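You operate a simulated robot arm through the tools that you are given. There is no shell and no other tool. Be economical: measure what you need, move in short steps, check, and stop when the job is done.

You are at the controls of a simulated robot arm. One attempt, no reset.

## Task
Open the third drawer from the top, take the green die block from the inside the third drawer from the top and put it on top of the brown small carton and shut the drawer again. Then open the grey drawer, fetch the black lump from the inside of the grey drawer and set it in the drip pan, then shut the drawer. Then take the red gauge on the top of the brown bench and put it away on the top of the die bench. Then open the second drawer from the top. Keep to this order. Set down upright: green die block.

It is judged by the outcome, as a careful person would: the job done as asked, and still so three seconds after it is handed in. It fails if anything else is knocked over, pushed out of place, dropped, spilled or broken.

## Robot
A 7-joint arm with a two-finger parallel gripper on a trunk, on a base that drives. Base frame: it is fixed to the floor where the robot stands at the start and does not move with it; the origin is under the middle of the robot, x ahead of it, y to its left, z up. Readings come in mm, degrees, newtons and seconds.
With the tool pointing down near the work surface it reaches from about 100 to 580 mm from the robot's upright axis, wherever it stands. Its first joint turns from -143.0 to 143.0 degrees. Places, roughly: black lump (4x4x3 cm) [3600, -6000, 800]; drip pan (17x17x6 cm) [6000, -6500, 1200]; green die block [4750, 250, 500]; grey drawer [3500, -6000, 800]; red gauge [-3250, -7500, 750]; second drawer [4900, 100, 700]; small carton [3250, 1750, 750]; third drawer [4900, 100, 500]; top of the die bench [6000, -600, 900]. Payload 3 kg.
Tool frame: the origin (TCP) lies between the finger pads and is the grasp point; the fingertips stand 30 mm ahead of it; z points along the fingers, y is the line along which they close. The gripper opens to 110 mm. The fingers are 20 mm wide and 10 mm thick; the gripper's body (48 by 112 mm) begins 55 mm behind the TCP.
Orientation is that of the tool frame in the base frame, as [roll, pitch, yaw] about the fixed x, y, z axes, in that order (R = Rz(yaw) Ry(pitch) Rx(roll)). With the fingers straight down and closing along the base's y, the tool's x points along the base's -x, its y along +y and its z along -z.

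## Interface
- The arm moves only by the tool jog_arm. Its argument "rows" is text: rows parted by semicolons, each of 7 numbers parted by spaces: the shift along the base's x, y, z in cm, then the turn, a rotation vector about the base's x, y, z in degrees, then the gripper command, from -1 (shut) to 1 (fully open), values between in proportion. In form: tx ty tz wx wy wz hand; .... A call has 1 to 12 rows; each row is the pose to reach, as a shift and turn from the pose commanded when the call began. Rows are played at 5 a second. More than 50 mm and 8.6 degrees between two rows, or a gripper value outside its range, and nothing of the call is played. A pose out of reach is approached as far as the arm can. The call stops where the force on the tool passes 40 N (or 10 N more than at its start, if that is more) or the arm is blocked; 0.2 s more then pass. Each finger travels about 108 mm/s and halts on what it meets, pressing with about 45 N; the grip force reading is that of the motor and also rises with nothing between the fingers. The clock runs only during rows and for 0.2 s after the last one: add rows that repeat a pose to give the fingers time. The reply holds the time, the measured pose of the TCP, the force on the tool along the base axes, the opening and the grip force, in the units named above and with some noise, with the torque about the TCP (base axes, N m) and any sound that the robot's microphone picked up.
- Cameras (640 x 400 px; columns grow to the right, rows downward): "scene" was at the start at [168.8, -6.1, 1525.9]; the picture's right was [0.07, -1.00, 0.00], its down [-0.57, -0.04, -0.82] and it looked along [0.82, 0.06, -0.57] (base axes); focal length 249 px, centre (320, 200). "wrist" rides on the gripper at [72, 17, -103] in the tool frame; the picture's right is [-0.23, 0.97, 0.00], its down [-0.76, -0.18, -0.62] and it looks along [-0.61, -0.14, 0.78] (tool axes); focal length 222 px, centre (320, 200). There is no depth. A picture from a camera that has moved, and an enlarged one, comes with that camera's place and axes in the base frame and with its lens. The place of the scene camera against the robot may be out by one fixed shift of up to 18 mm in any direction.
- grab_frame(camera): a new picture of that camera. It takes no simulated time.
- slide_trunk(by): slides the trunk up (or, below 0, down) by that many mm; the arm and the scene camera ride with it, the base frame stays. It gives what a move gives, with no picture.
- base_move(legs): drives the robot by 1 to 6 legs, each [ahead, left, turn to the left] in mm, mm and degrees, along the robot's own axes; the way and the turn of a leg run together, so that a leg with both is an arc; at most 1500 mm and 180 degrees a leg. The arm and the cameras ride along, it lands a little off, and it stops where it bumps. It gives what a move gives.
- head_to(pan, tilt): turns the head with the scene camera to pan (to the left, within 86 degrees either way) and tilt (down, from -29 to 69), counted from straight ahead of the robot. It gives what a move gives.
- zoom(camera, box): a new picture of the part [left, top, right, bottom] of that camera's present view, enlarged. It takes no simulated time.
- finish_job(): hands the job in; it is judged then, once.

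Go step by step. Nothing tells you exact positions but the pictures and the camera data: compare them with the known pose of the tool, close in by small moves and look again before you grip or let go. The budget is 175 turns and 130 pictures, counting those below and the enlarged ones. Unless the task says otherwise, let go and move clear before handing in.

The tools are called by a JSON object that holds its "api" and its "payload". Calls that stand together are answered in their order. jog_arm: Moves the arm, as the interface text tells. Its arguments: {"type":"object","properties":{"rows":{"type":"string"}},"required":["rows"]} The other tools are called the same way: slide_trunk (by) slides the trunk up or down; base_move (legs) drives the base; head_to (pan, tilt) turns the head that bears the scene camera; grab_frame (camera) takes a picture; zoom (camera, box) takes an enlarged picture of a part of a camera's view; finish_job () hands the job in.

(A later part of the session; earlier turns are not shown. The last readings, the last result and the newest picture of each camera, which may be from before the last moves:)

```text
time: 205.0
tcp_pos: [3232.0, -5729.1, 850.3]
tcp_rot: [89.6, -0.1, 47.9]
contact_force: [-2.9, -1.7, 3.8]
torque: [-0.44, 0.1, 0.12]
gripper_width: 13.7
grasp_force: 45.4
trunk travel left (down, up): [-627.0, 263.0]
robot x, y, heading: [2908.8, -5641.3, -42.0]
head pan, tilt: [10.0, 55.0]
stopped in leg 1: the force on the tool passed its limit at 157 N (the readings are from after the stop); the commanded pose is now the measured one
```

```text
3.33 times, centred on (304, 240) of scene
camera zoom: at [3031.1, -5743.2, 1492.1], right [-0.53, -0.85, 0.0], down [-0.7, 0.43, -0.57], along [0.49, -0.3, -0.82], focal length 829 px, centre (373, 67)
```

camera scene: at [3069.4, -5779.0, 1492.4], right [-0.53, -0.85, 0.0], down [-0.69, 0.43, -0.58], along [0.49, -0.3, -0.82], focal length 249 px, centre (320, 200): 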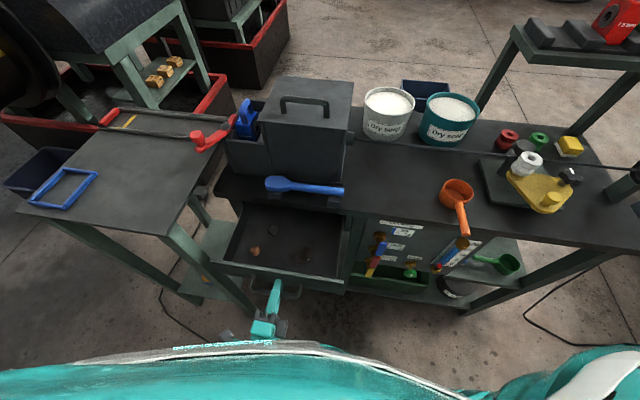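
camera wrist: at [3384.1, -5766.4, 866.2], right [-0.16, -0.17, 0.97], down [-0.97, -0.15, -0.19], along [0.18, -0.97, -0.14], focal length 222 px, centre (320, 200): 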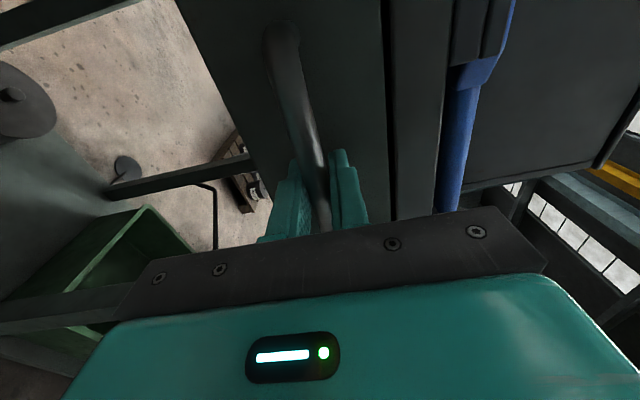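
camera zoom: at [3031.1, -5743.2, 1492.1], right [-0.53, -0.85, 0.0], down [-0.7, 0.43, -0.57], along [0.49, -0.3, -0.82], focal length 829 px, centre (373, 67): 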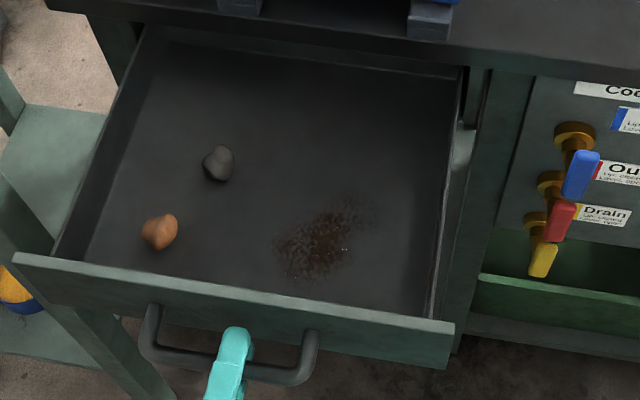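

The drawer reached its stop at ~242 mm. I release, back off, raise, and turn the tool down.

{"api": "jog_arm", "payload": {"rows": "0 0 0 0 0 0 -0.4;0 0 0 0 0 0 0.2;0 0 0 0 0 0 0.2"}}

{"api": "base_move", "payload": {"legs": [[-150, 0, 0]]}}

{"api": "slide_trunk", "payload": {"by": 220}}

{"api": "jog_arm", "payload": {"rows": "0.82 -0.74 -0.8 -6.08 5.47 0 0.2;1.63 -1.47 -1.6 -12.2 10.9 0 0.2;2.45 -2.2 -2.4 -18.2 16.4 0 0.2;3.27 -2.94 -3.2 -24.3 21.9 0 0.2;4.1 -3.7 -4 -30.4 27.4 0 0.2;4.9 -4.4 -4.8 -36.5 32.8 0 0.2;5.7 -5.15 -5.6 -42.6 38.3 0 0.2;6.5 -5.9 -6.4 -48.7 43.8 0 0.2;7.35 -6.6 -7.2 -54.7 49.3 0 0.2;8.2 -7.4 -8 -60.8 54.7 0 0.2;9 -8.1 -8 -66.9 60.2 0 0.2"}}

{"api": "jog_arm", "payload": {"rows": "0 0 0 5.47 6.08 0 0.2;0 0 0 10.9 12.2 0 0.2;0 0 0 16.4 18.2 0 0.2;0 0 0 21.9 24.3 0 0.2;0 0 0 27.4 30.4 0 0.2;0 0 0 32.8 36.5 0 0.2;0 0 0 38.3 42.6 0 0.2;0 0 0 43.8 48.7 0 0.2;0 0 0 49.3 54.7 0 0.2;0 0 0 54.7 60.8 0 0.2;0 0 0 60.2 66.9 0 0.2;0 0 0 60.2 66.9 0 0.2"}}

```text
time: 205.8
tcp_pos: [3232.3, -5729.2, 850.2]
tcp_rot: [89.7, -0.1, 47.8]
contact_force: [-0.6, -0.2, 0.0]
torque: [-0.03, 0.02, -0.01]
gripper_width: 66.0
grasp_force: 0.0
trunk travel left (down, up): [-627.0, 263.0]
robot x, y, heading: [2910.8, -5638.6, -41.9]
head pan, tilt: [10.0, 55.0]
```

```text
time: 207.2
tcp_pos: [3119.8, -5628.4, 848.8]
tcp_rot: [89.8, -0.1, 47.7]
contact_force: [1.2, 0.0, -0.4]
torque: [-0.04, -0.01, -0.04]
gripper_width: 66.0
grasp_force: 0.1
trunk travel left (down, up): [-627.0, 263.0]
robot x, y, heading: [2796.0, -5537.9, -41.8]
head pan, tilt: [10.0, 55.0]
```

```text
time: 209.5
tcp_pos: [3120.0, -5629.1, 1070.0]
tcp_rot: [89.7, -0.1, 47.7]
contact_force: [0.2, 1.0, 0.0]
torque: [0.0, -0.01, 0.01]
gripper_width: 66.4
grasp_force: 0.1
trunk travel left (down, up): [-847.0, 43.0]
robot x, y, heading: [2797.2, -5537.8, -42.0]
head pan, tilt: [10.0, 55.0]
```

```text
time: 211.9
tcp_pos: [3211.3, -5710.6, 990.2]
tcp_rot: [5.1, 89.9, -36.7]
contact_force: [0.7, 0.3, 0.5]
torque: [0.01, 0.01, 0.02]
gripper_width: 66.1
grasp_force: 0.1
trunk travel left (down, up): [-847.0, 43.0]
robot x, y, heading: [2800.6, -5540.1, -41.9]
head pan, tilt: [10.0, 55.0]
```

```text
time: 214.5
tcp_pos: [3210.7, -5709.6, 988.6]
tcp_rot: [179.7, 0.1, 137.9]
contact_force: [-0.3, 0.7, 0.6]
torque: [0.0, -0.01, -0.02]
gripper_width: 66.0
grasp_force: 0.2
trunk travel left (down, up): [-847.0, 43.0]
robot x, y, heading: [2800.8, -5539.8, -41.8]
head pan, tilt: [10.0, 55.0]
```

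Tool is pointing down. The lump is near (3408,-5811); I drive 190 mm forward and 50 mm left to hover over it and look.

{"api": "base_move", "payload": {"legs": [[190, 50, 0]]}}

{"api": "grab_frame", "payload": {"camera": "wrist"}}

```text
time: 216.1
tcp_pos: [3387.5, -5799.5, 989.1]
tcp_rot: [179.6, 0.1, 138.0]
contact_force: [0.5, 0.1, -0.1]
torque: [0.01, 0.01, 0.04]
gripper_width: 65.9
grasp_force: 0.0
trunk travel left (down, up): [-847.0, 43.0]
robot x, y, heading: [2974.1, -5632.2, -41.8]
head pan, tilt: [10.0, 55.0]
```

```text
66 pictures are left
camera wrist: at [3344.6, -5739.7, 1092.5], right [0.82, 0.57, 0.01], down [0.44, -0.64, 0.62], along [0.36, -0.51, -0.78], focal length 222 px, centre (320, 200)
```

wrist: 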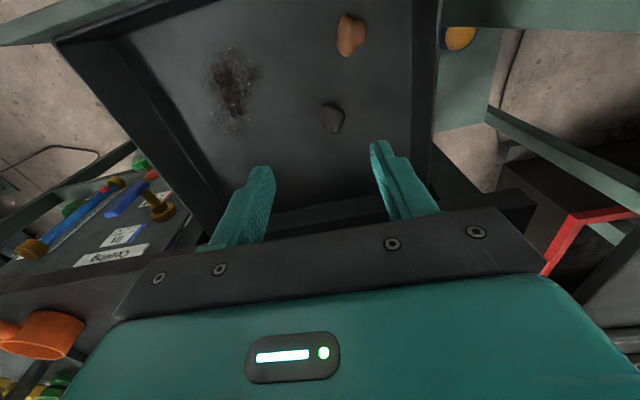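

The lump is ~20 mm off the tool axis. I shift, lower 70 mm and look again.

{"api": "jog_arm", "payload": {"rows": "1 -0.1 -2.5 0 0 0 0.2;2 -0.3 -5 0 0 0 0.2;2 -0.3 -7 0 0 0 0.2;2 -0.3 -7 0 0 0 0.2"}}

{"api": "grab_frame", "payload": {"camera": "wrist"}}

{"api": "zoom", "payload": {"camera": "wrist", "box": [240, 70, 400, 170]}}

```text
time: 217.1
tcp_pos: [3407.4, -5802.3, 919.8]
tcp_rot: [179.7, 0.2, 138.0]
contact_force: [-0.5, 0.0, -0.1]
torque: [-0.01, 0.0, 0.02]
gripper_width: 65.8
grasp_force: 0.1
trunk travel left (down, up): [-847.0, 43.0]
robot x, y, heading: [2976.9, -5631.7, -41.9]
head pan, tilt: [10.0, 55.0]
```

```text
65 pictures are left
camera wrist: at [3363.8, -5741.8, 1022.5], right [0.82, 0.57, 0.01], down [0.44, -0.64, 0.62], along [0.36, -0.51, -0.78], focal length 222 px, centre (320, 200)
```

wrist: 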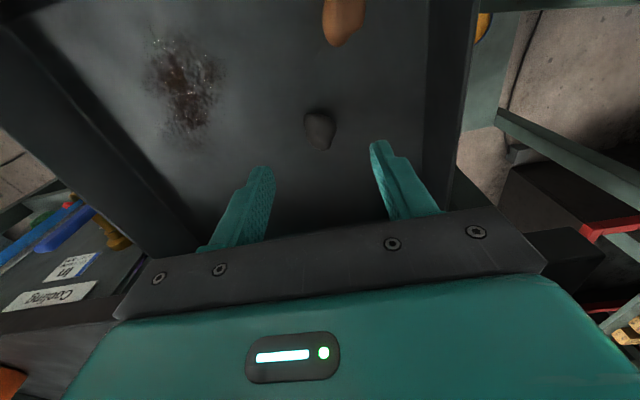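

```text
4.00 times, centred on (320, 120) of wrist
camera zoom: at [3363.8, -5741.8, 1022.5], right [0.82, 0.57, 0.01], down [0.44, -0.64, 0.62], along [0.36, -0.51, -0.78], focal length 888 px, centre (320, 520)
```

zoom: 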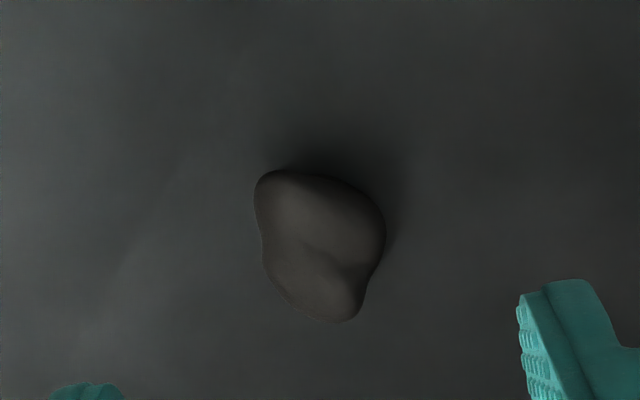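

The lump is right under the tool axis. The drawer floor is probably near z≈815, so I descend to TCP 858 and check.

{"api": "jog_arm", "payload": {"rows": "0.1 -0.1 -2 0 0 0 0.2;0.1 -0.1 -4 0 0 0 0.2;0.1 -0.1 -5.5 0 0 0 0.2;0.1 -0.1 -6.2 0 0 0 0.2;0.1 -0.1 -6.2 0 0 0 0.2"}}

{"api": "grab_frame", "payload": {"camera": "wrist"}}

```text
time: 218.3
tcp_pos: [3408.8, -5803.7, 857.7]
tcp_rot: [179.8, 0.2, 138.0]
contact_force: [0.2, 0.5, 0.1]
torque: [0.03, -0.04, -0.02]
gripper_width: 66.3
grasp_force: 0.1
trunk travel left (down, up): [-847.0, 43.0]
robot x, y, heading: [2977.0, -5626.2, -41.5]
head pan, tilt: [10.0, 55.0]
```

```text
63 pictures are left
camera wrist: at [3365.0, -5743.3, 960.9], right [0.82, 0.57, 0.01], down [0.44, -0.64, 0.62], along [0.36, -0.51, -0.78], focal length 222 px, centre (320, 200)
```

wrist: 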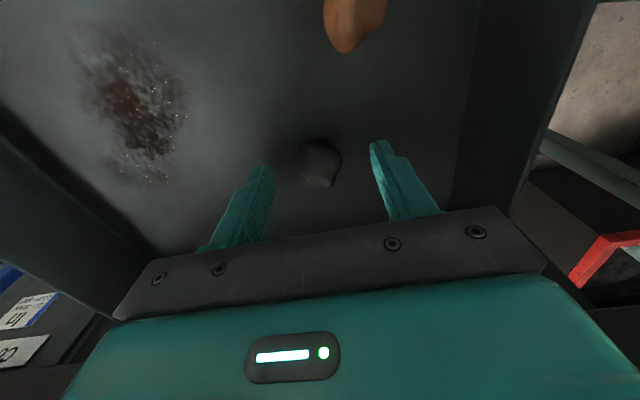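

The lump's centre is z≈821, so the floor ≈806. I go down another 16 mm, 3 mm forward, and grip.

{"api": "jog_arm", "payload": {"rows": "0.2 -0.2 -0.8 0 0 0 0.2;0.2 -0.2 -1.6 0 0 0 0.2;0.2 -0.2 -1.6 0 0 0 -0.4;0.2 -0.2 -1.6 0 0 0 -1;0.2 -0.2 -1.6 0 0 0 -1;0.2 -0.2 -1.6 0 0 0 -1"}}

{"api": "grab_frame", "payload": {"camera": "wrist"}}

```text
time: 218.9
tcp_pos: [3414.1, -5808.0, 849.7]
tcp_rot: [179.4, 0.9, 137.7]
contact_force: [-4.9, -2.7, 28.4]
torque: [-0.66, 1.11, 0.19]
gripper_width: 68.0
grasp_force: 1.9
trunk travel left (down, up): [-847.0, 43.0]
robot x, y, heading: [2973.9, -5633.2, -41.9]
head pan, tilt: [10.0, 55.0]
stopped in row 2: the force on the tool passed its limit at 51 N (the readings are from after the stop); the commanded pose is now the measured one
```

```text
62 pictures are left
camera wrist: at [3369.9, -5747.0, 951.8], right [0.82, 0.57, 0.01], down [0.43, -0.64, 0.63], along [0.37, -0.51, -0.77], focal length 222 px, centre (320, 200)
```

wrist: 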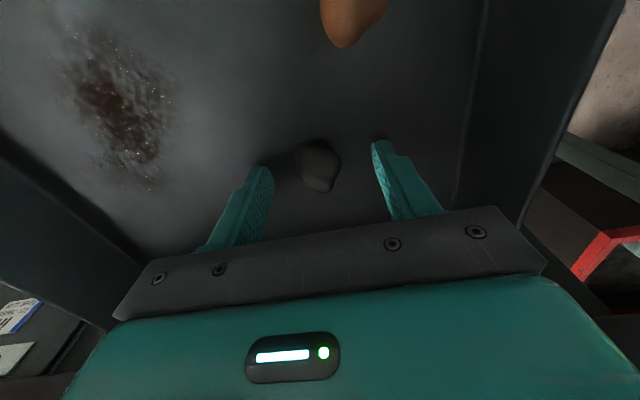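

The tips touched the floor at TCP≈849. I lift 2.5 mm and close on the lump.

{"api": "jog_arm", "payload": {"rows": "-0.1 0.1 0.25 0 0 0 0.2;-0.1 0.1 0.25 0 0 0 -0.2;-0.1 0.1 0.25 0 0 0 -0.7;-0.1 0.1 0.25 0 0 0 -0.8;-0.1 0.1 0.25 0 0 0 -0.8;-0.1 0.1 0.25 0 0 0 -0.8"}}

{"api": "jog_arm", "payload": {"rows": "0 0 1 0 0 0 -0.8;0 0 3 0 0 0 -0.8;0 0 6 0 0 0 -0.8;0 0 9 0 0 0 -0.8;0 0 12 0 0 0 -0.8"}}

{"api": "grab_frame", "payload": {"camera": "wrist"}}

```text
time: 220.3
tcp_pos: [3414.5, -5806.2, 850.9]
tcp_rot: [179.4, 0.6, 137.9]
contact_force: [-0.2, 0.6, 0.7]
torque: [-0.01, 0.01, -0.01]
gripper_width: 27.1
grasp_force: 44.9
trunk travel left (down, up): [-847.0, 43.0]
robot x, y, heading: [2978.0, -5630.6, -41.7]
head pan, tilt: [10.0, 55.0]
```

```text
time: 221.5
tcp_pos: [3412.8, -5806.0, 970.2]
tcp_rot: [179.5, 0.7, 137.9]
contact_force: [0.7, -0.9, 0.9]
torque: [0.03, -0.01, -0.02]
gripper_width: 27.5
grasp_force: 45.0
trunk travel left (down, up): [-847.0, 43.0]
robot x, y, heading: [2977.8, -5626.2, -41.8]
head pan, tilt: [10.0, 55.0]
```

```text
61 pictures are left
camera wrist: at [3368.4, -5745.3, 1072.8], right [0.82, 0.57, 0.01], down [0.44, -0.64, 0.63], along [0.37, -0.51, -0.78], focal length 222 px, centre (320, 200)
```

wrist: 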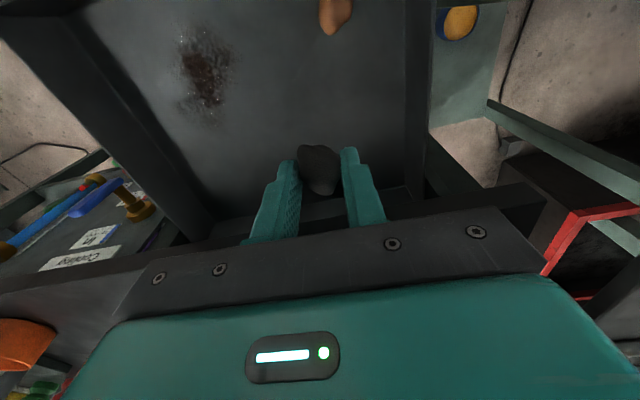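

The lump is held. I back away from the bench and look toward the drip pan near (6000,-6500).

{"api": "base_move", "payload": {"legs": [[-350, 0, 0]]}}

{"api": "head_to", "payload": {"pan": 26, "tilt": 12}}

{"api": "grab_frame", "payload": {"camera": "scene"}}

```text
time: 223.8
tcp_pos: [3151.4, -5571.4, 969.0]
tcp_rot: [179.4, 0.6, 138.1]
contact_force: [-1.1, 0.7, 0.5]
torque: [-0.02, -0.03, -0.02]
gripper_width: 27.2
grasp_force: 44.9
trunk travel left (down, up): [-847.0, 43.0]
robot x, y, heading: [2713.4, -5394.5, -41.4]
head pan, tilt: [10.0, 55.0]
```

```text
time: 224.8
tcp_pos: [3151.3, -5570.7, 970.0]
tcp_rot: [179.5, 0.5, 138.1]
contact_force: [0.1, 0.2, 0.3]
torque: [0.01, 0.02, 0.02]
gripper_width: 27.2
grasp_force: 44.7
trunk travel left (down, up): [-847.0, 43.0]
robot x, y, heading: [2710.7, -5395.6, -41.6]
head pan, tilt: [26.0, 12.0]
```

```text
60 pictures are left
camera scene: at [2863.8, -5486.7, 1777.2], right [-0.27, -0.96, 0.0], down [-0.2, 0.06, -0.98], along [0.94, -0.26, -0.21], focal length 249 px, centre (320, 200)
```

scene: 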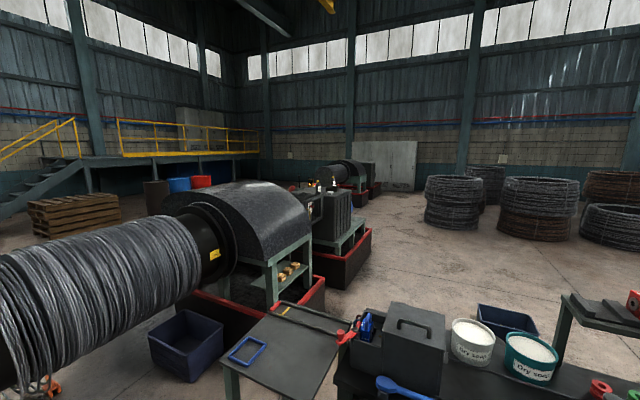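

{"api": "zoom", "payload": {"camera": "scene", "box": [260, 150, 388, 230]}}

```text
5.00 times, centred on (324, 190) of scene
camera zoom: at [2863.8, -5486.7, 1777.2], right [-0.27, -0.96, 0.0], down [-0.2, 0.06, -0.98], along [0.94, -0.26, -0.21], focal length 1243 px, centre (300, 250)
```

zoom: 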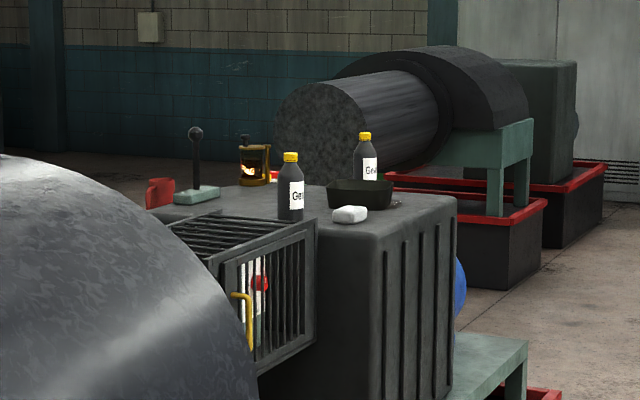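

The drip pan is the dark tray on top of the gearbox behind the machine, quite high (~1.2 m). I test here how high the arm can lift with the tool down.

{"api": "slide_trunk", "payload": {"by": 42}}

{"api": "jog_arm", "payload": {"rows": "-0.7 0.7 4 0 0 0 -0.8;-1.5 1.3 8 0 0 0 -0.8;-2.2 2 12 0 0 0 -0.8;-3 2.7 16 0 0 0 -0.8;-3.7 3.3 20 0 0 0 -0.8;-4.5 4 24 0 0 0 -0.8;-4.5 4 28 0 0 0 -0.8;-4.5 4 28 0 0 0 -0.8"}}

```text
time: 225.7
tcp_pos: [3151.1, -5571.2, 1012.7]
tcp_rot: [179.5, 0.6, 138.1]
contact_force: [0.5, 0.3, 0.1]
torque: [0.02, -0.04, 0.02]
gripper_width: 27.3
grasp_force: 45.3
trunk travel left (down, up): [-889.0, 1.0]
robot x, y, heading: [2715.3, -5396.1, -41.6]
head pan, tilt: [26.0, 12.0]
```

```text
time: 227.5
tcp_pos: [3016.5, -5543.0, 1227.6]
tcp_rot: [-179.5, 7.3, 141.2]
contact_force: [0.3, -0.4, -0.3]
torque: [0.06, -0.02, 0.02]
gripper_width: 26.9
grasp_force: 44.7
out of reach, approached as far as the arm can: row 2, 3, 4, 5, 6, 7, 8
trunk travel left (down, up): [-889.0, 1.0]
robot x, y, heading: [2713.9, -5393.1, -41.9]
head pan, tilt: [26.0, 12.0]
```

The arm reaches z≈1230 only at ~330 mm radius, so I must get close to the gearbox from its right side. I check the passage around the bench's right end.

{"api": "head_to", "payload": {"pan": -35, "tilt": 28}}

{"api": "grab_frame", "payload": {"camera": "scene"}}

```text
time: 228.8
tcp_pos: [3017.3, -5543.5, 1227.7]
tcp_rot: [-179.5, 7.4, 141.3]
contact_force: [-0.4, -0.9, 0.0]
torque: [-0.02, -0.02, -0.01]
gripper_width: 27.0
grasp_force: 44.8
trunk travel left (down, up): [-889.0, 1.0]
robot x, y, heading: [2713.1, -5395.7, -42.0]
head pan, tilt: [-35.0, 28.0]
```

```text
58 pictures are left
camera scene: at [2795.0, -5550.2, 1793.4], right [-0.97, -0.23, 0.0], down [-0.11, 0.46, -0.88], along [0.2, -0.86, -0.47], focal length 249 px, centre (320, 200)
```

scene: 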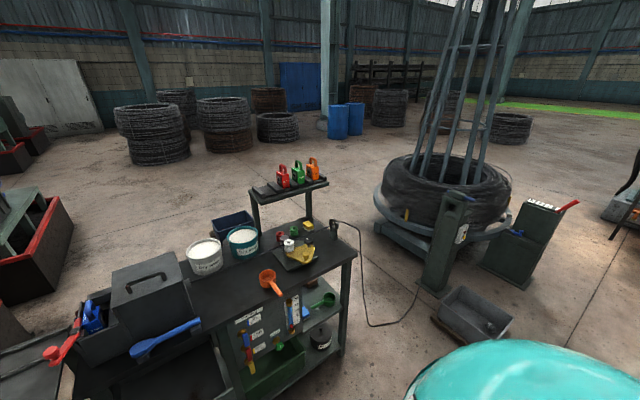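

There is an ~0.8 m gap between the bench end and the grey crate. I drive through its middle to get to the gearbox's open side.

{"api": "base_move", "payload": {"legs": [[0, 0, -74.6], [1030, 0, 0], [0, 0, 57.6], [1395, 0, 0]]}}

{"api": "head_to", "payload": {"pan": 72, "tilt": 12}}

{"api": "grab_frame", "payload": {"camera": "scene"}}

```text
time: 246.4
tcp_pos: [3250.2, -7726.4, 1228.1]
tcp_rot: [-179.5, 7.4, 124.8]
contact_force: [-0.7, 0.0, -1.3]
torque: [-0.02, -0.01, 0.01]
gripper_width: 26.5
grasp_force: 45.2
trunk travel left (down, up): [-889.0, 1.0]
robot x, y, heading: [3001.4, -7497.9, -58.0]
head pan, tilt: [-35.0, 28.0]
```

```text
time: 248.3
tcp_pos: [3249.1, -7724.8, 1228.6]
tcp_rot: [-179.5, 7.4, 124.9]
contact_force: [0.0, -0.3, -0.6]
torque: [0.02, 0.01, -0.01]
gripper_width: 26.5
grasp_force: 44.7
trunk travel left (down, up): [-889.0, 1.0]
robot x, y, heading: [3000.6, -7498.3, -58.0]
head pan, tilt: [72.0, 12.0]
```

```text
57 pictures are left
camera scene: at [3132.8, -7556.9, 1819.3], right [0.24, -0.97, 0.0], down [-0.2, -0.05, -0.98], along [0.95, 0.24, -0.21], focal length 249 px, centre (320, 200)
```

scene: 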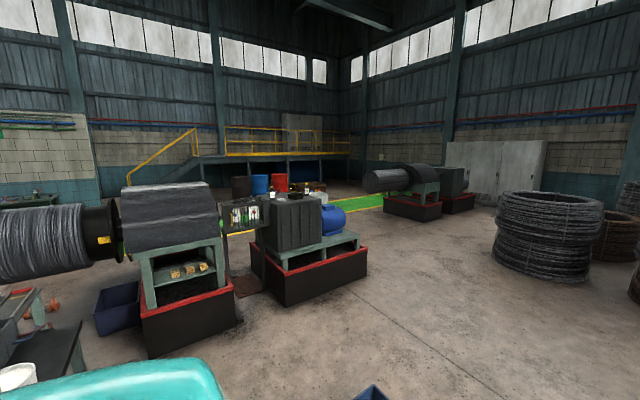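

{"api": "zoom", "payload": {"camera": "scene", "box": [220, 170, 380, 310]}}

```text
2.86 times, centred on (300, 240) of scene
camera zoom: at [3132.8, -7556.9, 1819.3], right [0.24, -0.97, 0.0], down [-0.2, -0.05, -0.98], along [0.95, 0.24, -0.21], focal length 710 px, centre (377, 86)
```

zoom: 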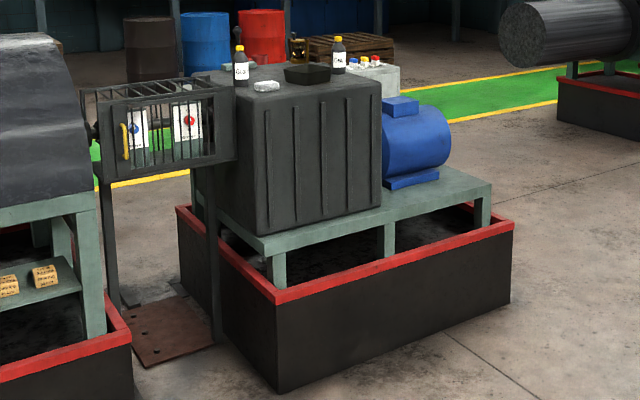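

The pan triangulates to about (5994,-6520, z 1190–1250), set ~316 mm behind the red-rimmed sump's front face. I drive to stand in front of that face, avoiding the blue crate.

{"api": "base_move", "payload": {"legs": [[0, 0, 80.9], [1411, 0, 0], [0, 0, -25.9], [1200, 0, 0], [0, 0, 51]]}}

{"api": "head_to", "payload": {"pan": 0, "tilt": 40}}

{"api": "grab_frame", "payload": {"camera": "scene"}}

```text
time: 255.2
tcp_pos: [3722.2, -7114.9, 1227.3]
tcp_rot: [-179.5, 7.4, -162.1]
contact_force: [1.3, -0.3, -0.6]
torque: [0.0, 0.02, -0.01]
gripper_width: 26.5
grasp_force: 45.3
trunk travel left (down, up): [-889.0, 1.0]
robot x, y, heading: [3434.1, -7290.0, 15.0]
head pan, tilt: [72.0, 12.0]
stopped in leg 2: the robot was blocked; the commanded pose is now the measured one
```

```text
time: 256.6
tcp_pos: [3721.5, -7116.7, 1227.8]
tcp_rot: [-179.4, 7.4, -162.1]
contact_force: [-0.2, 0.6, 0.6]
torque: [-0.02, -0.02, -0.01]
gripper_width: 26.7
grasp_force: 45.1
trunk travel left (down, up): [-889.0, 1.0]
robot x, y, heading: [3431.0, -7287.9, 15.1]
head pan, tilt: [0.0, 40.0]
```

```text
55 pictures are left
camera scene: at [3591.5, -7259.1, 1774.9], right [0.26, -0.97, 0.0], down [-0.62, -0.17, -0.77], along [0.74, 0.2, -0.64], focal length 249 px, centre (320, 200)
```

scene: 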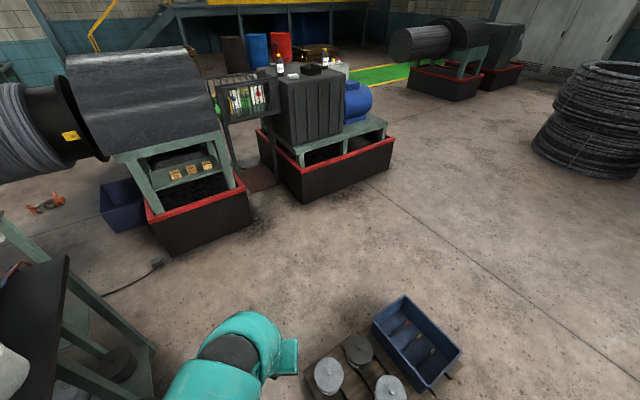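

I bumped something lightly: a pallet with buckets in front of me. I look straight down to see where the contact is.

{"api": "head_to", "payload": {"pan": 0, "tilt": 69}}

{"api": "grab_frame", "payload": {"camera": "scene"}}

{"api": "grab_frame", "payload": {"camera": "wrist"}}

```text
time: 257.6
tcp_pos: [3719.6, -7117.2, 1227.0]
tcp_rot: [-179.5, 7.5, -162.0]
contact_force: [0.2, -0.3, -0.2]
torque: [0.0, -0.02, -0.01]
gripper_width: 26.5
grasp_force: 45.0
trunk travel left (down, up): [-889.0, 1.0]
robot x, y, heading: [3434.0, -7291.1, 14.5]
head pan, tilt: [0.0, 68.8]
```

```text
54 pictures are left
camera scene: at [3563.3, -7266.7, 1738.8], right [0.26, -0.97, 0.0], down [-0.9, -0.24, -0.36], along [0.35, 0.09, -0.93], focal length 249 px, centre (320, 200)
```

scene: 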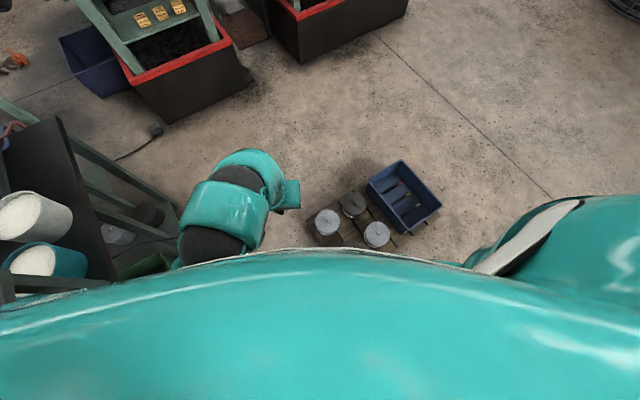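

```text
53 pictures are left
camera wrist: at [3633.4, -7126.1, 1320.4], right [-0.08, 1.0, 0.02], down [0.69, 0.04, 0.72], along [0.72, 0.08, -0.69], focal length 222 px, centre (320, 200)
```

wrist: 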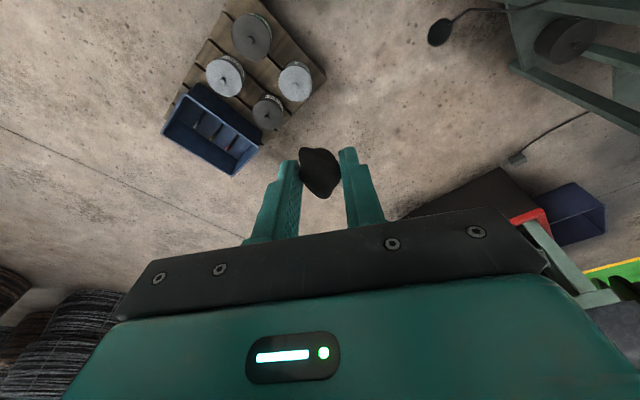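

It was a pallet with buckets and a blue crate lying in the way. I back off and detour around their far (south) side.

{"api": "base_move", "payload": {"legs": [[-350, 0, 0], [0, 0, -89.3], [1162, 0, 0], [0, 0, 74.8]]}}

{"api": "head_to", "payload": {"pan": 20, "tilt": 35}}

{"api": "grab_frame", "payload": {"camera": "scene"}}

```text
time: 272.4
tcp_pos: [3709.2, -8414.2, 1227.9]
tcp_rot: [-179.5, 7.4, -177.6]
contact_force: [-0.3, -0.2, -0.1]
torque: [-0.04, 0.02, 0.0]
gripper_width: 26.4
grasp_force: 45.4
trunk travel left (down, up): [-889.0, 1.0]
robot x, y, heading: [3386.6, -8504.3, -0.6]
head pan, tilt: [0.0, 68.8]
```

```text
time: 273.4
tcp_pos: [3708.7, -8413.9, 1227.9]
tcp_rot: [-179.6, 7.5, -177.7]
contact_force: [0.4, 0.0, -0.2]
torque: [-0.01, -0.01, 0.0]
gripper_width: 26.6
grasp_force: 45.2
trunk travel left (down, up): [-889.0, 1.0]
robot x, y, heading: [3386.2, -8501.6, -0.5]
head pan, tilt: [20.0, 35.0]
```

```text
52 pictures are left
camera scene: at [3547.8, -8487.3, 1782.4], right [0.33, -0.94, 0.0], down [-0.54, -0.19, -0.82], along [0.77, 0.27, -0.57], focal length 249 px, centre (320, 200)
```

scene: 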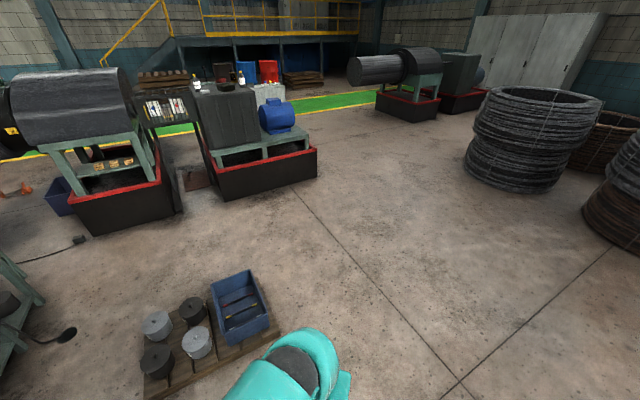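

The way is clear along y≈-8500. I drive on to the gearbox front.

{"api": "base_move", "payload": {"legs": [[1500, 0, 0], [110, 0, 0], [0, 0, 71], [1480, 0, 0], [0, 0, -22]]}}

{"api": "head_to", "payload": {"pan": 0, "tilt": 40}}

{"api": "grab_frame", "payload": {"camera": "scene"}}

```text
time: 292.8
tcp_pos: [5659.4, -6843.4, 1228.0]
tcp_rot: [-179.4, 7.5, -129.1]
contact_force: [-0.3, -0.4, -0.7]
torque: [0.04, 0.01, -0.02]
gripper_width: 26.7
grasp_force: 45.5
trunk travel left (down, up): [-889.0, 1.0]
robot x, y, heading: [5510.2, -7146.5, 47.7]
head pan, tilt: [20.0, 35.0]
```

```text
time: 293.6
tcp_pos: [5659.0, -6841.9, 1227.1]
tcp_rot: [-179.5, 7.6, -129.2]
contact_force: [0.2, 0.3, -0.4]
torque: [0.0, -0.01, 0.01]
gripper_width: 26.5
grasp_force: 44.6
trunk travel left (down, up): [-889.0, 1.0]
robot x, y, heading: [5509.4, -7141.3, 47.9]
head pan, tilt: [0.0, 40.0]
```

```text
51 pictures are left
camera scene: at [5621.9, -7034.5, 1774.9], right [0.74, -0.67, 0.0], down [-0.43, -0.48, -0.77], along [0.51, 0.57, -0.64], focal length 249 px, centre (320, 200)
```

scene: 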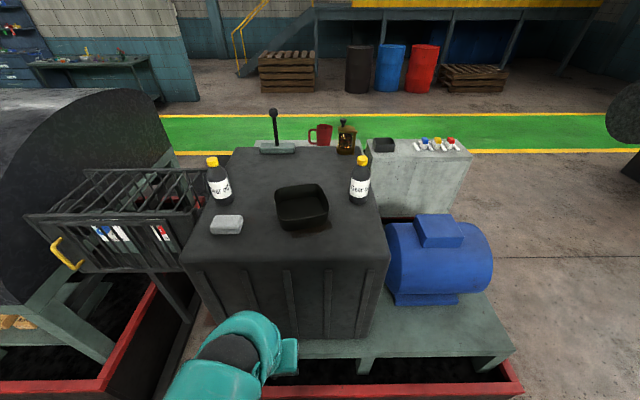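

The drip pan stands on the gearbox between two bottles, ~745 mm ahead; the sump's rim is ~460 mm ahead of my axis. I inch forward 110 mm.

{"api": "base_move", "payload": {"legs": [[110, 0, 0]]}}

{"api": "jog_arm", "payload": {"rows": "0 0 2 1.8 -2 0 -0.8;0 0 4 3.7 -3.35 0 -0.8;0 0 4 9.2 -8.4 0 -0.8;0 0 4 14.8 -13.4 0 -0.8;0 0 4 20.4 -18.4 0 -0.8;0 0 4 25.9 -23.4 0 -0.8;0 0 4 25.9 -23.4 0 -0.8"}}

```text
time: 294.8
tcp_pos: [5733.5, -6761.0, 1227.3]
tcp_rot: [-179.5, 7.5, -129.2]
contact_force: [0.5, 0.7, -0.3]
torque: [0.02, 0.03, -0.01]
gripper_width: 26.7
grasp_force: 45.1
trunk travel left (down, up): [-889.0, 1.0]
robot x, y, heading: [5584.9, -7065.2, 47.8]
head pan, tilt: [0.0, 40.0]
```

```text
time: 296.4
tcp_pos: [5697.2, -6780.7, 1296.9]
tcp_rot: [-176.9, 43.1, -132.1]
contact_force: [-0.4, 0.1, 1.0]
torque: [0.0, 0.0, 0.0]
gripper_width: 26.3
grasp_force: 45.2
out of reach, approached as far as the arm can: row 3, 4, 5, 6, 7
trunk travel left (down, up): [-889.0, 1.0]
robot x, y, heading: [5582.9, -7068.6, 47.8]
head pan, tilt: [0.0, 40.0]
```

No contact yet; the sump is ~350 mm ahead. I go forward another 60 mm cautiously.

{"api": "base_move", "payload": {"legs": [[50, 0, 0]]}}

{"api": "head_to", "payload": {"pan": 0, "tilt": 60}}

{"api": "grab_frame", "payload": {"camera": "scene"}}

```text
time: 297.3
tcp_pos: [5733.5, -6741.6, 1295.2]
tcp_rot: [-176.3, 43.2, -131.7]
contact_force: [-0.3, 0.1, 0.1]
torque: [-0.01, -0.01, 0.03]
gripper_width: 26.4
grasp_force: 45.1
trunk travel left (down, up): [-889.0, 1.0]
robot x, y, heading: [5620.1, -7029.8, 48.0]
head pan, tilt: [0.0, 40.0]
```

```text
time: 298.1
tcp_pos: [5731.6, -6743.5, 1294.8]
tcp_rot: [-176.3, 43.4, -131.7]
contact_force: [0.6, 0.2, -0.1]
torque: [0.03, 0.02, 0.0]
gripper_width: 26.7
grasp_force: 45.4
trunk travel left (down, up): [-889.0, 1.0]
robot x, y, heading: [5618.6, -7029.8, 47.6]
head pan, tilt: [0.0, 60.0]
```

```text
50 pictures are left
camera scene: at [5716.4, -6930.7, 1747.9], right [0.74, -0.67, 0.0], down [-0.58, -0.64, -0.5], along [0.34, 0.37, -0.87], focal length 249 px, centre (320, 200)
```

scene: 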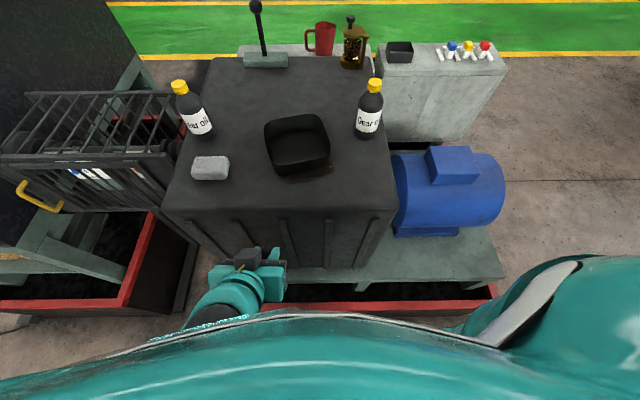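

The pan centre is now ~594 mm ahead and 50 mm left. I test reaching toward it with the tool pitched forward, staying above the rim.

{"api": "jog_arm", "payload": {"rows": "2.4 1.2 0.5 5 -4.5 0 -0.8;4.8 2.5 0.5 10 -9 0 -0.8;7.1 3.7 0.5 15 -13.5 0 -0.8;9.5 5 0.5 20 -18 0 -0.8;11.8 6.2 0.5 25 -22.5 0 -0.8;14.2 7.4 0.5 28 -25.5 0 -0.8;14.2 7.4 0.5 28 -25.5 0 -0.8"}}

{"api": "grab_frame", "payload": {"camera": "scene"}}

```text
time: 299.7
tcp_pos: [5819.0, -6657.9, 1274.3]
tcp_rot: [-173.2, 81.0, -128.7]
contact_force: [0.2, 0.4, 0.7]
torque: [-0.03, 0.02, -0.01]
gripper_width: 26.6
grasp_force: 44.8
out of reach, approached as far as the arm can: row 1, 2, 3, 4, 5, 6, 7
trunk travel left (down, up): [-889.0, 1.0]
robot x, y, heading: [5617.5, -7027.9, 47.7]
head pan, tilt: [0.0, 60.0]
```

```text
49 pictures are left
camera scene: at [5715.6, -6928.9, 1748.1], right [0.74, -0.67, 0.0], down [-0.58, -0.64, -0.5], along [0.34, 0.37, -0.87], focal length 249 px, centre (320, 200)
```

scene: 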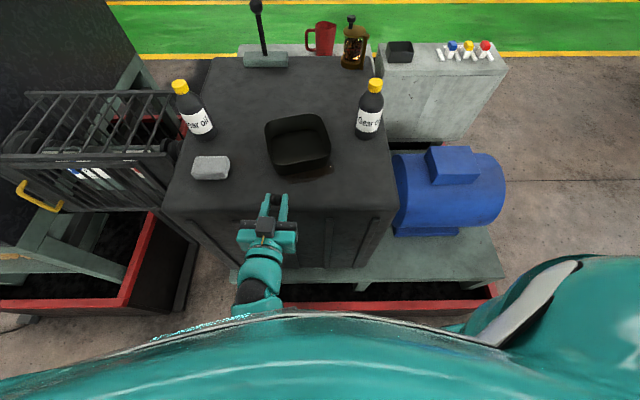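

At this height the arm reaches ~440 mm to the tips, so I need the base ~80–100 mm closer. I advance 50 mm, watching for contact.

{"api": "base_move", "payload": {"legs": [[50, 0, 0]]}}

{"api": "grab_frame", "payload": {"camera": "wrist"}}

```text
time: 300.6
tcp_pos: [5828.3, -6648.9, 1274.8]
tcp_rot: [-173.4, 81.1, -128.8]
contact_force: [0.4, 0.3, -0.6]
torque: [-0.01, -0.02, -0.01]
gripper_width: 26.5
grasp_force: 45.1
trunk travel left (down, up): [-889.0, 1.0]
robot x, y, heading: [5625.3, -7018.9, 47.9]
head pan, tilt: [0.0, 60.0]
stopped in leg 1: the robot was blocked; the commanded pose is now the measured one
```

```text
48 pictures are left
camera wrist: at [5736.3, -6717.5, 1217.6], right [-0.66, 0.72, 0.21], down [-0.24, -0.47, 0.85], along [0.71, 0.52, 0.48], focal length 222 px, centre (320, 200)
```

wrist: 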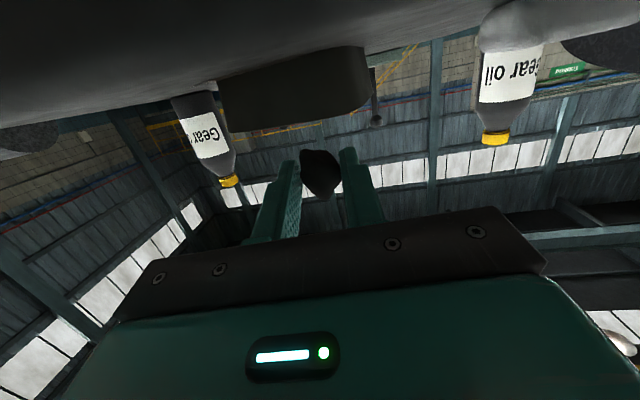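

The base is against the sump. The pan (rim z≈1248) is ~585 mm ahead, so I see how far the arm really stretches at this height.

{"api": "jog_arm", "payload": {"rows": "2 2 0 0 0 0 -0.8;4 4 0 0 0 0 -0.8;6 6 0 0 0 0 -0.8;8 8 0 0 0 0 -0.8;8 8 0 0 0 0 -0.8;8 8 0 0 0 0 -0.8"}}

```text
time: 302.0
tcp_pos: [5907.9, -6570.8, 1272.7]
tcp_rot: [-173.5, 81.1, -128.8]
contact_force: [0.5, 0.0, -1.1]
torque: [-0.03, 0.0, -0.01]
gripper_width: 26.5
grasp_force: 45.2
trunk travel left (down, up): [-889.0, 1.0]
robot x, y, heading: [5622.8, -7013.9, 47.7]
head pan, tilt: [0.0, 60.0]
```

It reaches after all: the tool is at f≈520. Let me look at where the lump is relative to the pan.

{"api": "grab_frame", "payload": {"camera": "scene"}}

{"api": "zoom", "payload": {"camera": "scene", "box": [224, 90, 384, 190]}}

```text
47 pictures are left
camera scene: at [5725.7, -6920.7, 1748.1], right [0.74, -0.67, 0.0], down [-0.58, -0.64, -0.5], along [0.34, 0.37, -0.87], focal length 249 px, centre (320, 200)
```

scene: 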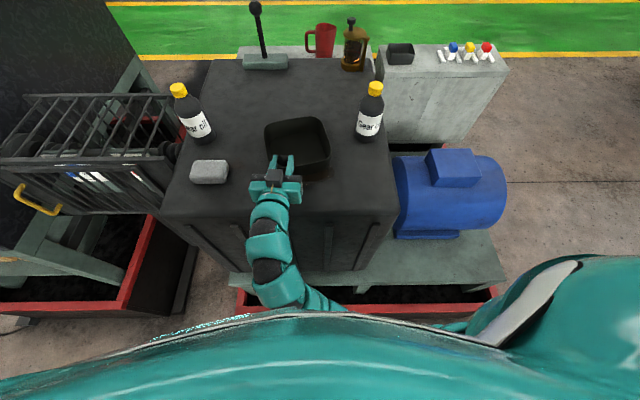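

```text
4.00 times, centred on (304, 140) of scene
camera zoom: at [5725.7, -6920.7, 1748.1], right [0.74, -0.67, 0.0], down [-0.58, -0.64, -0.5], along [0.34, 0.37, -0.87], focal length 995 px, centre (384, 440)
```

zoom: 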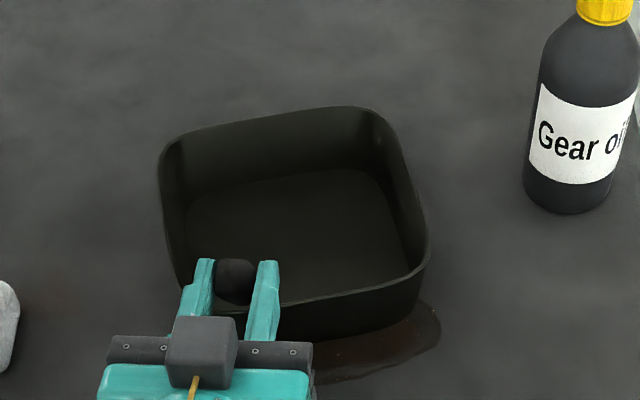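

The lump is over the pan's near-left corner. I rise 12 mm and move 55 mm forward and 40 mm right to its middle.

{"api": "jog_arm", "payload": {"rows": "0 0 1.2 0 0 0 -0.8;1.7 0.4 1.2 0 0 0 -0.8;3.4 0.8 1.2 0 0 0 -0.8;5 1.1 1.2 0 0 0 -0.8;6.7 1.4 1.2 0 0 0 -0.8;6.7 1.4 1.2 0 0 0 -0.8"}}

{"api": "zoom", "payload": {"camera": "scene", "box": [224, 90, 384, 190]}}

{"api": "grab_frame", "payload": {"camera": "wrist"}}

```text
time: 303.4
tcp_pos: [5974.3, -6555.0, 1285.5]
tcp_rot: [-173.5, 81.1, -128.9]
contact_force: [0.5, 0.0, 0.6]
torque: [0.02, -0.03, 0.02]
gripper_width: 26.5
grasp_force: 44.8
trunk travel left (down, up): [-889.0, 1.0]
robot x, y, heading: [5627.0, -7020.3, 48.1]
head pan, tilt: [0.0, 60.0]
```

```text
4.00 times, centred on (304, 140) of scene
camera zoom: at [5725.3, -6920.9, 1748.2], right [0.74, -0.67, 0.0], down [-0.58, -0.64, -0.5], along [0.34, 0.37, -0.87], focal length 995 px, centre (384, 440)
```

zoom: 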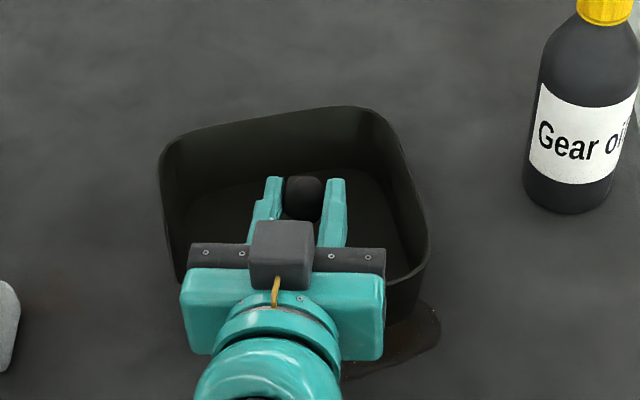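

```text
44 pictures are left
camera wrist: at [5883.0, -6624.7, 1229.9], right [-0.66, 0.72, 0.21], down [-0.24, -0.47, 0.85], along [0.71, 0.51, 0.48], focal length 222 px, centre (320, 200)
```

wrist: 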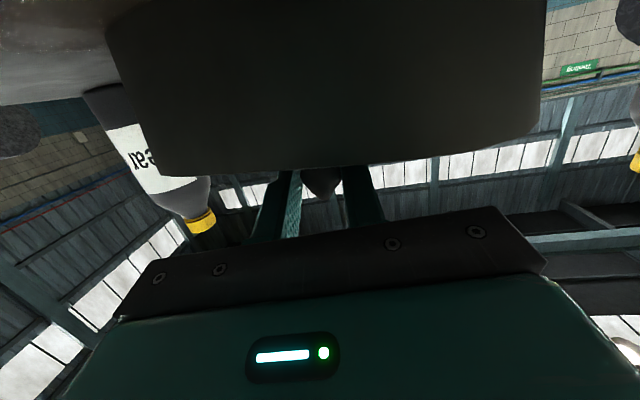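

The lump is over the pan's middle. To set it down gently I pitch the tool 30° downward and lower it ~25 mm into the pan.

{"api": "jog_arm", "payload": {"rows": "0 0 0 -5.6 5 0 -0.8;0 0 0 -11.1 10 0 -0.8;0 0 0 -16.7 15.1 0 -0.8;0 0 0 -22.3 20.1 0 -0.8;0 0 -1 -22.3 20.1 0 -0.8;0 0 -2 -22.3 20.1 0 -0.8;0 0 -2.6 -22.3 20.1 0 -0.8;0 0 -2.6 -22.3 20.1 0 -0.8"}}

{"api": "zoom", "payload": {"camera": "scene", "box": [224, 90, 384, 190]}}

{"api": "grab_frame", "payload": {"camera": "wrist"}}

```text
time: 305.2
tcp_pos: [5975.1, -6556.9, 1260.7]
tcp_rot: [-176.0, 51.0, -131.3]
contact_force: [0.3, 0.3, -0.2]
torque: [0.03, -0.01, 0.01]
gripper_width: 26.6
grasp_force: 44.6
trunk travel left (down, up): [-889.0, 1.0]
robot x, y, heading: [5624.3, -7019.3, 47.7]
head pan, tilt: [0.0, 60.0]
```

```text
4.00 times, centred on (304, 140) of scene
camera zoom: at [5725.5, -6920.6, 1748.2], right [0.74, -0.67, 0.0], down [-0.58, -0.64, -0.5], along [0.34, 0.37, -0.87], focal length 995 px, centre (384, 440)
```

zoom: 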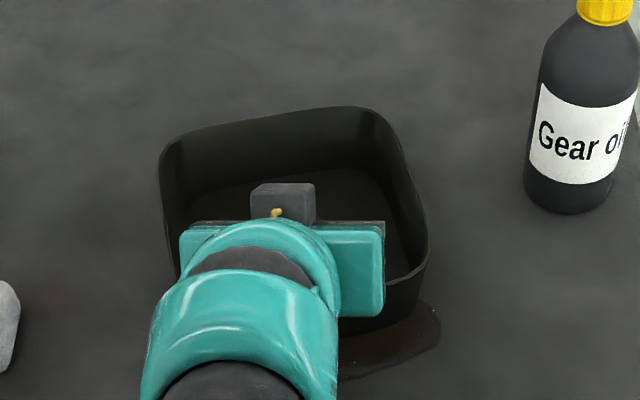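

```text
42 pictures are left
camera wrist: at [5874.1, -6634.0, 1267.7], right [-0.6, 0.79, 0.13], down [0.09, -0.1, 0.99], along [0.79, 0.61, -0.01], focal length 222 px, centre (320, 200)
```

wrist: 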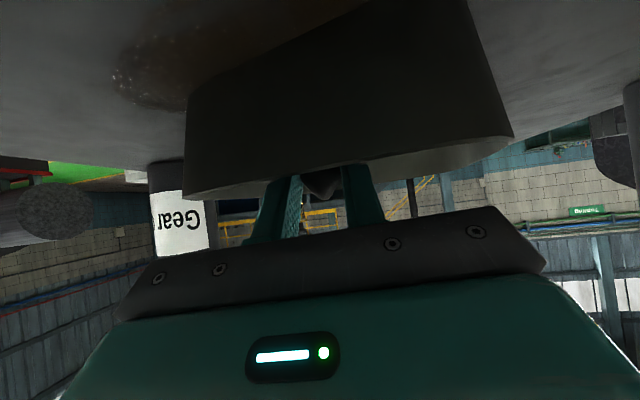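

The lump is inside the pan walls. I lower 12 mm more and open the fingers slightly.

{"api": "jog_arm", "payload": {"rows": "0 0 -0.6 0 0 0 -0.8;0 0 -1.2 0 0 0 -0.8;0 0 -1.2 0 0 0 -0.4;0 0 -1.2 0 0 0 -0.1;0 0 -1.2 0 0 0 -0.1"}}

{"api": "jog_arm", "payload": {"rows": "0 0 1.5 0 0 0 -0.1;0 0 3.5 0 0 0 -0.1;0 0 5 0 0 0 -0.1;-1.7 -1.9 5 5.6 -5 0 -0.1;-4 -4.5 5 11.1 -10 0 -0.1;-6.5 -7.3 4.5 16.7 -15 0 -0.1;-9 -10 4 16.7 -15 0 -0.1;-12 -13.3 4 16.7 -15 0 -0.1;-12 -13.3 4 16.7 -15 0 -0.1"}}

{"api": "zoom", "payload": {"camera": "scene", "box": [208, 80, 400, 200]}}

```text
time: 306.4
tcp_pos: [5975.1, -6556.3, 1247.6]
tcp_rot: [-175.9, 51.2, -131.3]
contact_force: [0.4, 0.2, 0.0]
torque: [0.03, 0.0, 0.0]
gripper_width: 49.3
grasp_force: 0.0
trunk travel left (down, up): [-889.0, 1.0]
robot x, y, heading: [5628.4, -7016.3, 48.3]
head pan, tilt: [0.0, 60.0]
```

```text
time: 308.4
tcp_pos: [5839.6, -6627.5, 1271.4]
tcp_rot: [-175.1, 73.5, -130.4]
contact_force: [0.1, -0.2, 0.8]
torque: [0.04, -0.04, -0.01]
gripper_width: 49.5
grasp_force: 0.0
out of reach, approached as far as the arm can: row 5, 6, 7, 8, 9
trunk travel left (down, up): [-889.0, 1.0]
robot x, y, heading: [5626.5, -7017.6, 48.1]
head pan, tilt: [0.0, 60.0]
```

```text
3.33 times, centred on (304, 140) of scene
camera zoom: at [5725.8, -6920.1, 1748.1], right [0.74, -0.67, 0.0], down [-0.58, -0.64, -0.5], along [0.34, 0.37, -0.87], focal length 829 px, centre (373, 400)
```

zoom: 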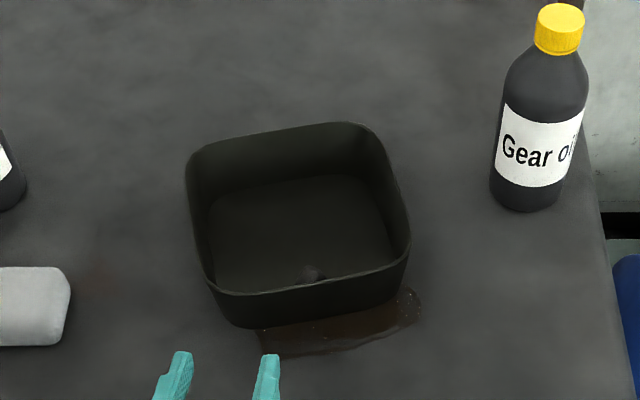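

The lump lies in the drip pan and nothing else moved. I back away and return along the same route to shut the grey drawer.

{"api": "base_move", "payload": {"legs": [[-300, 0, 0], [0, 0, -158.7], [1346, 0, 0], [0, 0, -69.3], [1500, 0, 0], [50, 0, 0]]}}

```text
time: 333.9
tcp_pos: [2947.0, -8572.9, 1270.2]
tcp_rot: [-175.1, 73.4, 1.0]
contact_force: [-0.6, 0.3, -0.7]
torque: [0.01, 0.01, -0.01]
gripper_width: 49.4
grasp_force: 0.1
trunk travel left (down, up): [-889.0, 1.0]
robot x, y, heading: [3382.1, -8475.1, 179.2]
head pan, tilt: [0.0, 60.0]
```

{"api": "base_move", "payload": {"legs": [[0, 0, -66.5], [991, 0, 0], [0, 0, 8.3], [1451, 0, 0], [0, 0, -50.3], [1023, 0, 0]]}}

```text
time: 356.3
tcp_pos: [2617.3, -4942.6, 1271.9]
tcp_rot: [-175.0, 73.5, -107.1]
contact_force: [-0.3, 0.0, -0.2]
torque: [0.04, 0.01, 0.01]
gripper_width: 49.6
grasp_force: 0.1
trunk travel left (down, up): [-889.0, 1.0]
robot x, y, heading: [2572.3, -5388.3, 71.3]
head pan, tilt: [0.0, 60.0]
```

I turn to face the drawer and reshape the arm: level the tool, roll it for a vertical grip, and lower/retract it.

{"api": "base_move", "payload": {"legs": [[0, 0, -113]]}}

{"api": "jog_arm", "payload": {"rows": "0 0 -2 -5.5 -6.1 0 0.2;0 0 -4 -11 -12.3 0 0.2;0 0 -7 -11 -12.3 0 0.2;0 0 -10 -11 -12.3 0 0.2;0 0 -10 -11 -12.3 0 0.2"}}

{"api": "jog_arm", "payload": {"rows": "-0.5 0.4 -1 6.1 -5.4 0 0.2;-1 0.9 -2 12.2 -10.9 0 0.2;-1.5 1.3 -3 18.3 -16.3 0 0.2;-2 1.8 -4 24.4 -21.8 0 0.2;-2.5 2.2 -5 30.5 -27.2 0 0.2;-3 2.7 -6 36.6 -32.7 0 0.2;-3.5 3.1 -7 42.8 -38.1 0 0.2;-4 3.5 -8 48.9 -43.6 0 0.2;-4.5 4 -9 55 -49 0 0.2;-5 4.4 -10 61.1 -54.4 0 0.2;-5.5 4.9 -10 67.2 -59.9 0 0.2;-5.5 4.9 -10 67.2 -59.9 0 0.2"}}

{"api": "head_to", "payload": {"pan": 10, "tilt": 40}}

{"api": "grab_frame", "payload": {"camera": "scene"}}

```text
time: 361.4
tcp_pos: [2964.9, -5598.9, 1272.3]
tcp_rot: [-175.1, 73.5, 139.9]
contact_force: [-0.3, 1.0, 0.9]
torque: [0.02, -0.02, 0.03]
gripper_width: 49.4
grasp_force: 0.1
trunk travel left (down, up): [-889.0, 1.0]
robot x, y, heading: [2574.9, -5385.3, -41.8]
head pan, tilt: [0.0, 60.0]
```

```text
time: 362.6
tcp_pos: [2966.4, -5597.4, 1171.4]
tcp_rot: [-78.5, 89.5, -123.7]
contact_force: [0.5, 0.1, 0.3]
torque: [-0.01, -0.01, 0.03]
gripper_width: 65.9
grasp_force: 0.0
trunk travel left (down, up): [-889.0, 1.0]
robot x, y, heading: [2575.4, -5385.4, -42.0]
head pan, tilt: [0.0, 60.0]
```

```text
time: 365.2
tcp_pos: [2911.1, -5549.0, 1072.4]
tcp_rot: [93.3, 0.4, 48.2]
contact_force: [0.2, -0.2, -0.3]
torque: [0.01, -0.01, 0.01]
gripper_width: 65.9
grasp_force: 0.0
trunk travel left (down, up): [-889.0, 1.0]
robot x, y, heading: [2579.6, -5384.2, -41.6]
head pan, tilt: [0.0, 60.0]
```

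```text
time: 366.1
tcp_pos: [2909.8, -5549.4, 1072.2]
tcp_rot: [93.3, 0.4, 48.2]
contact_force: [-0.2, 0.1, 0.5]
torque: [-0.02, -0.02, 0.0]
gripper_width: 66.2
grasp_force: 0.1
trunk travel left (down, up): [-889.0, 1.0]
robot x, y, heading: [2573.4, -5385.9, -41.8]
head pan, tilt: [10.0, 40.0]
```

```text
40 pictures are left
camera scene: at [2707.5, -5496.3, 1774.8], right [-0.53, -0.85, 0.0], down [-0.55, 0.34, -0.77], along [0.65, -0.4, -0.64], focal length 249 px, centre (320, 200)
```

scene: 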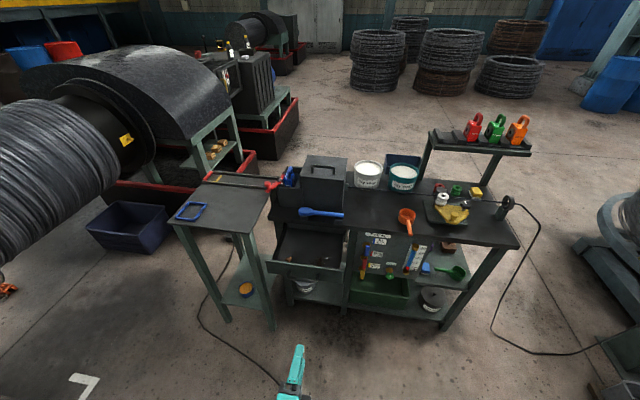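

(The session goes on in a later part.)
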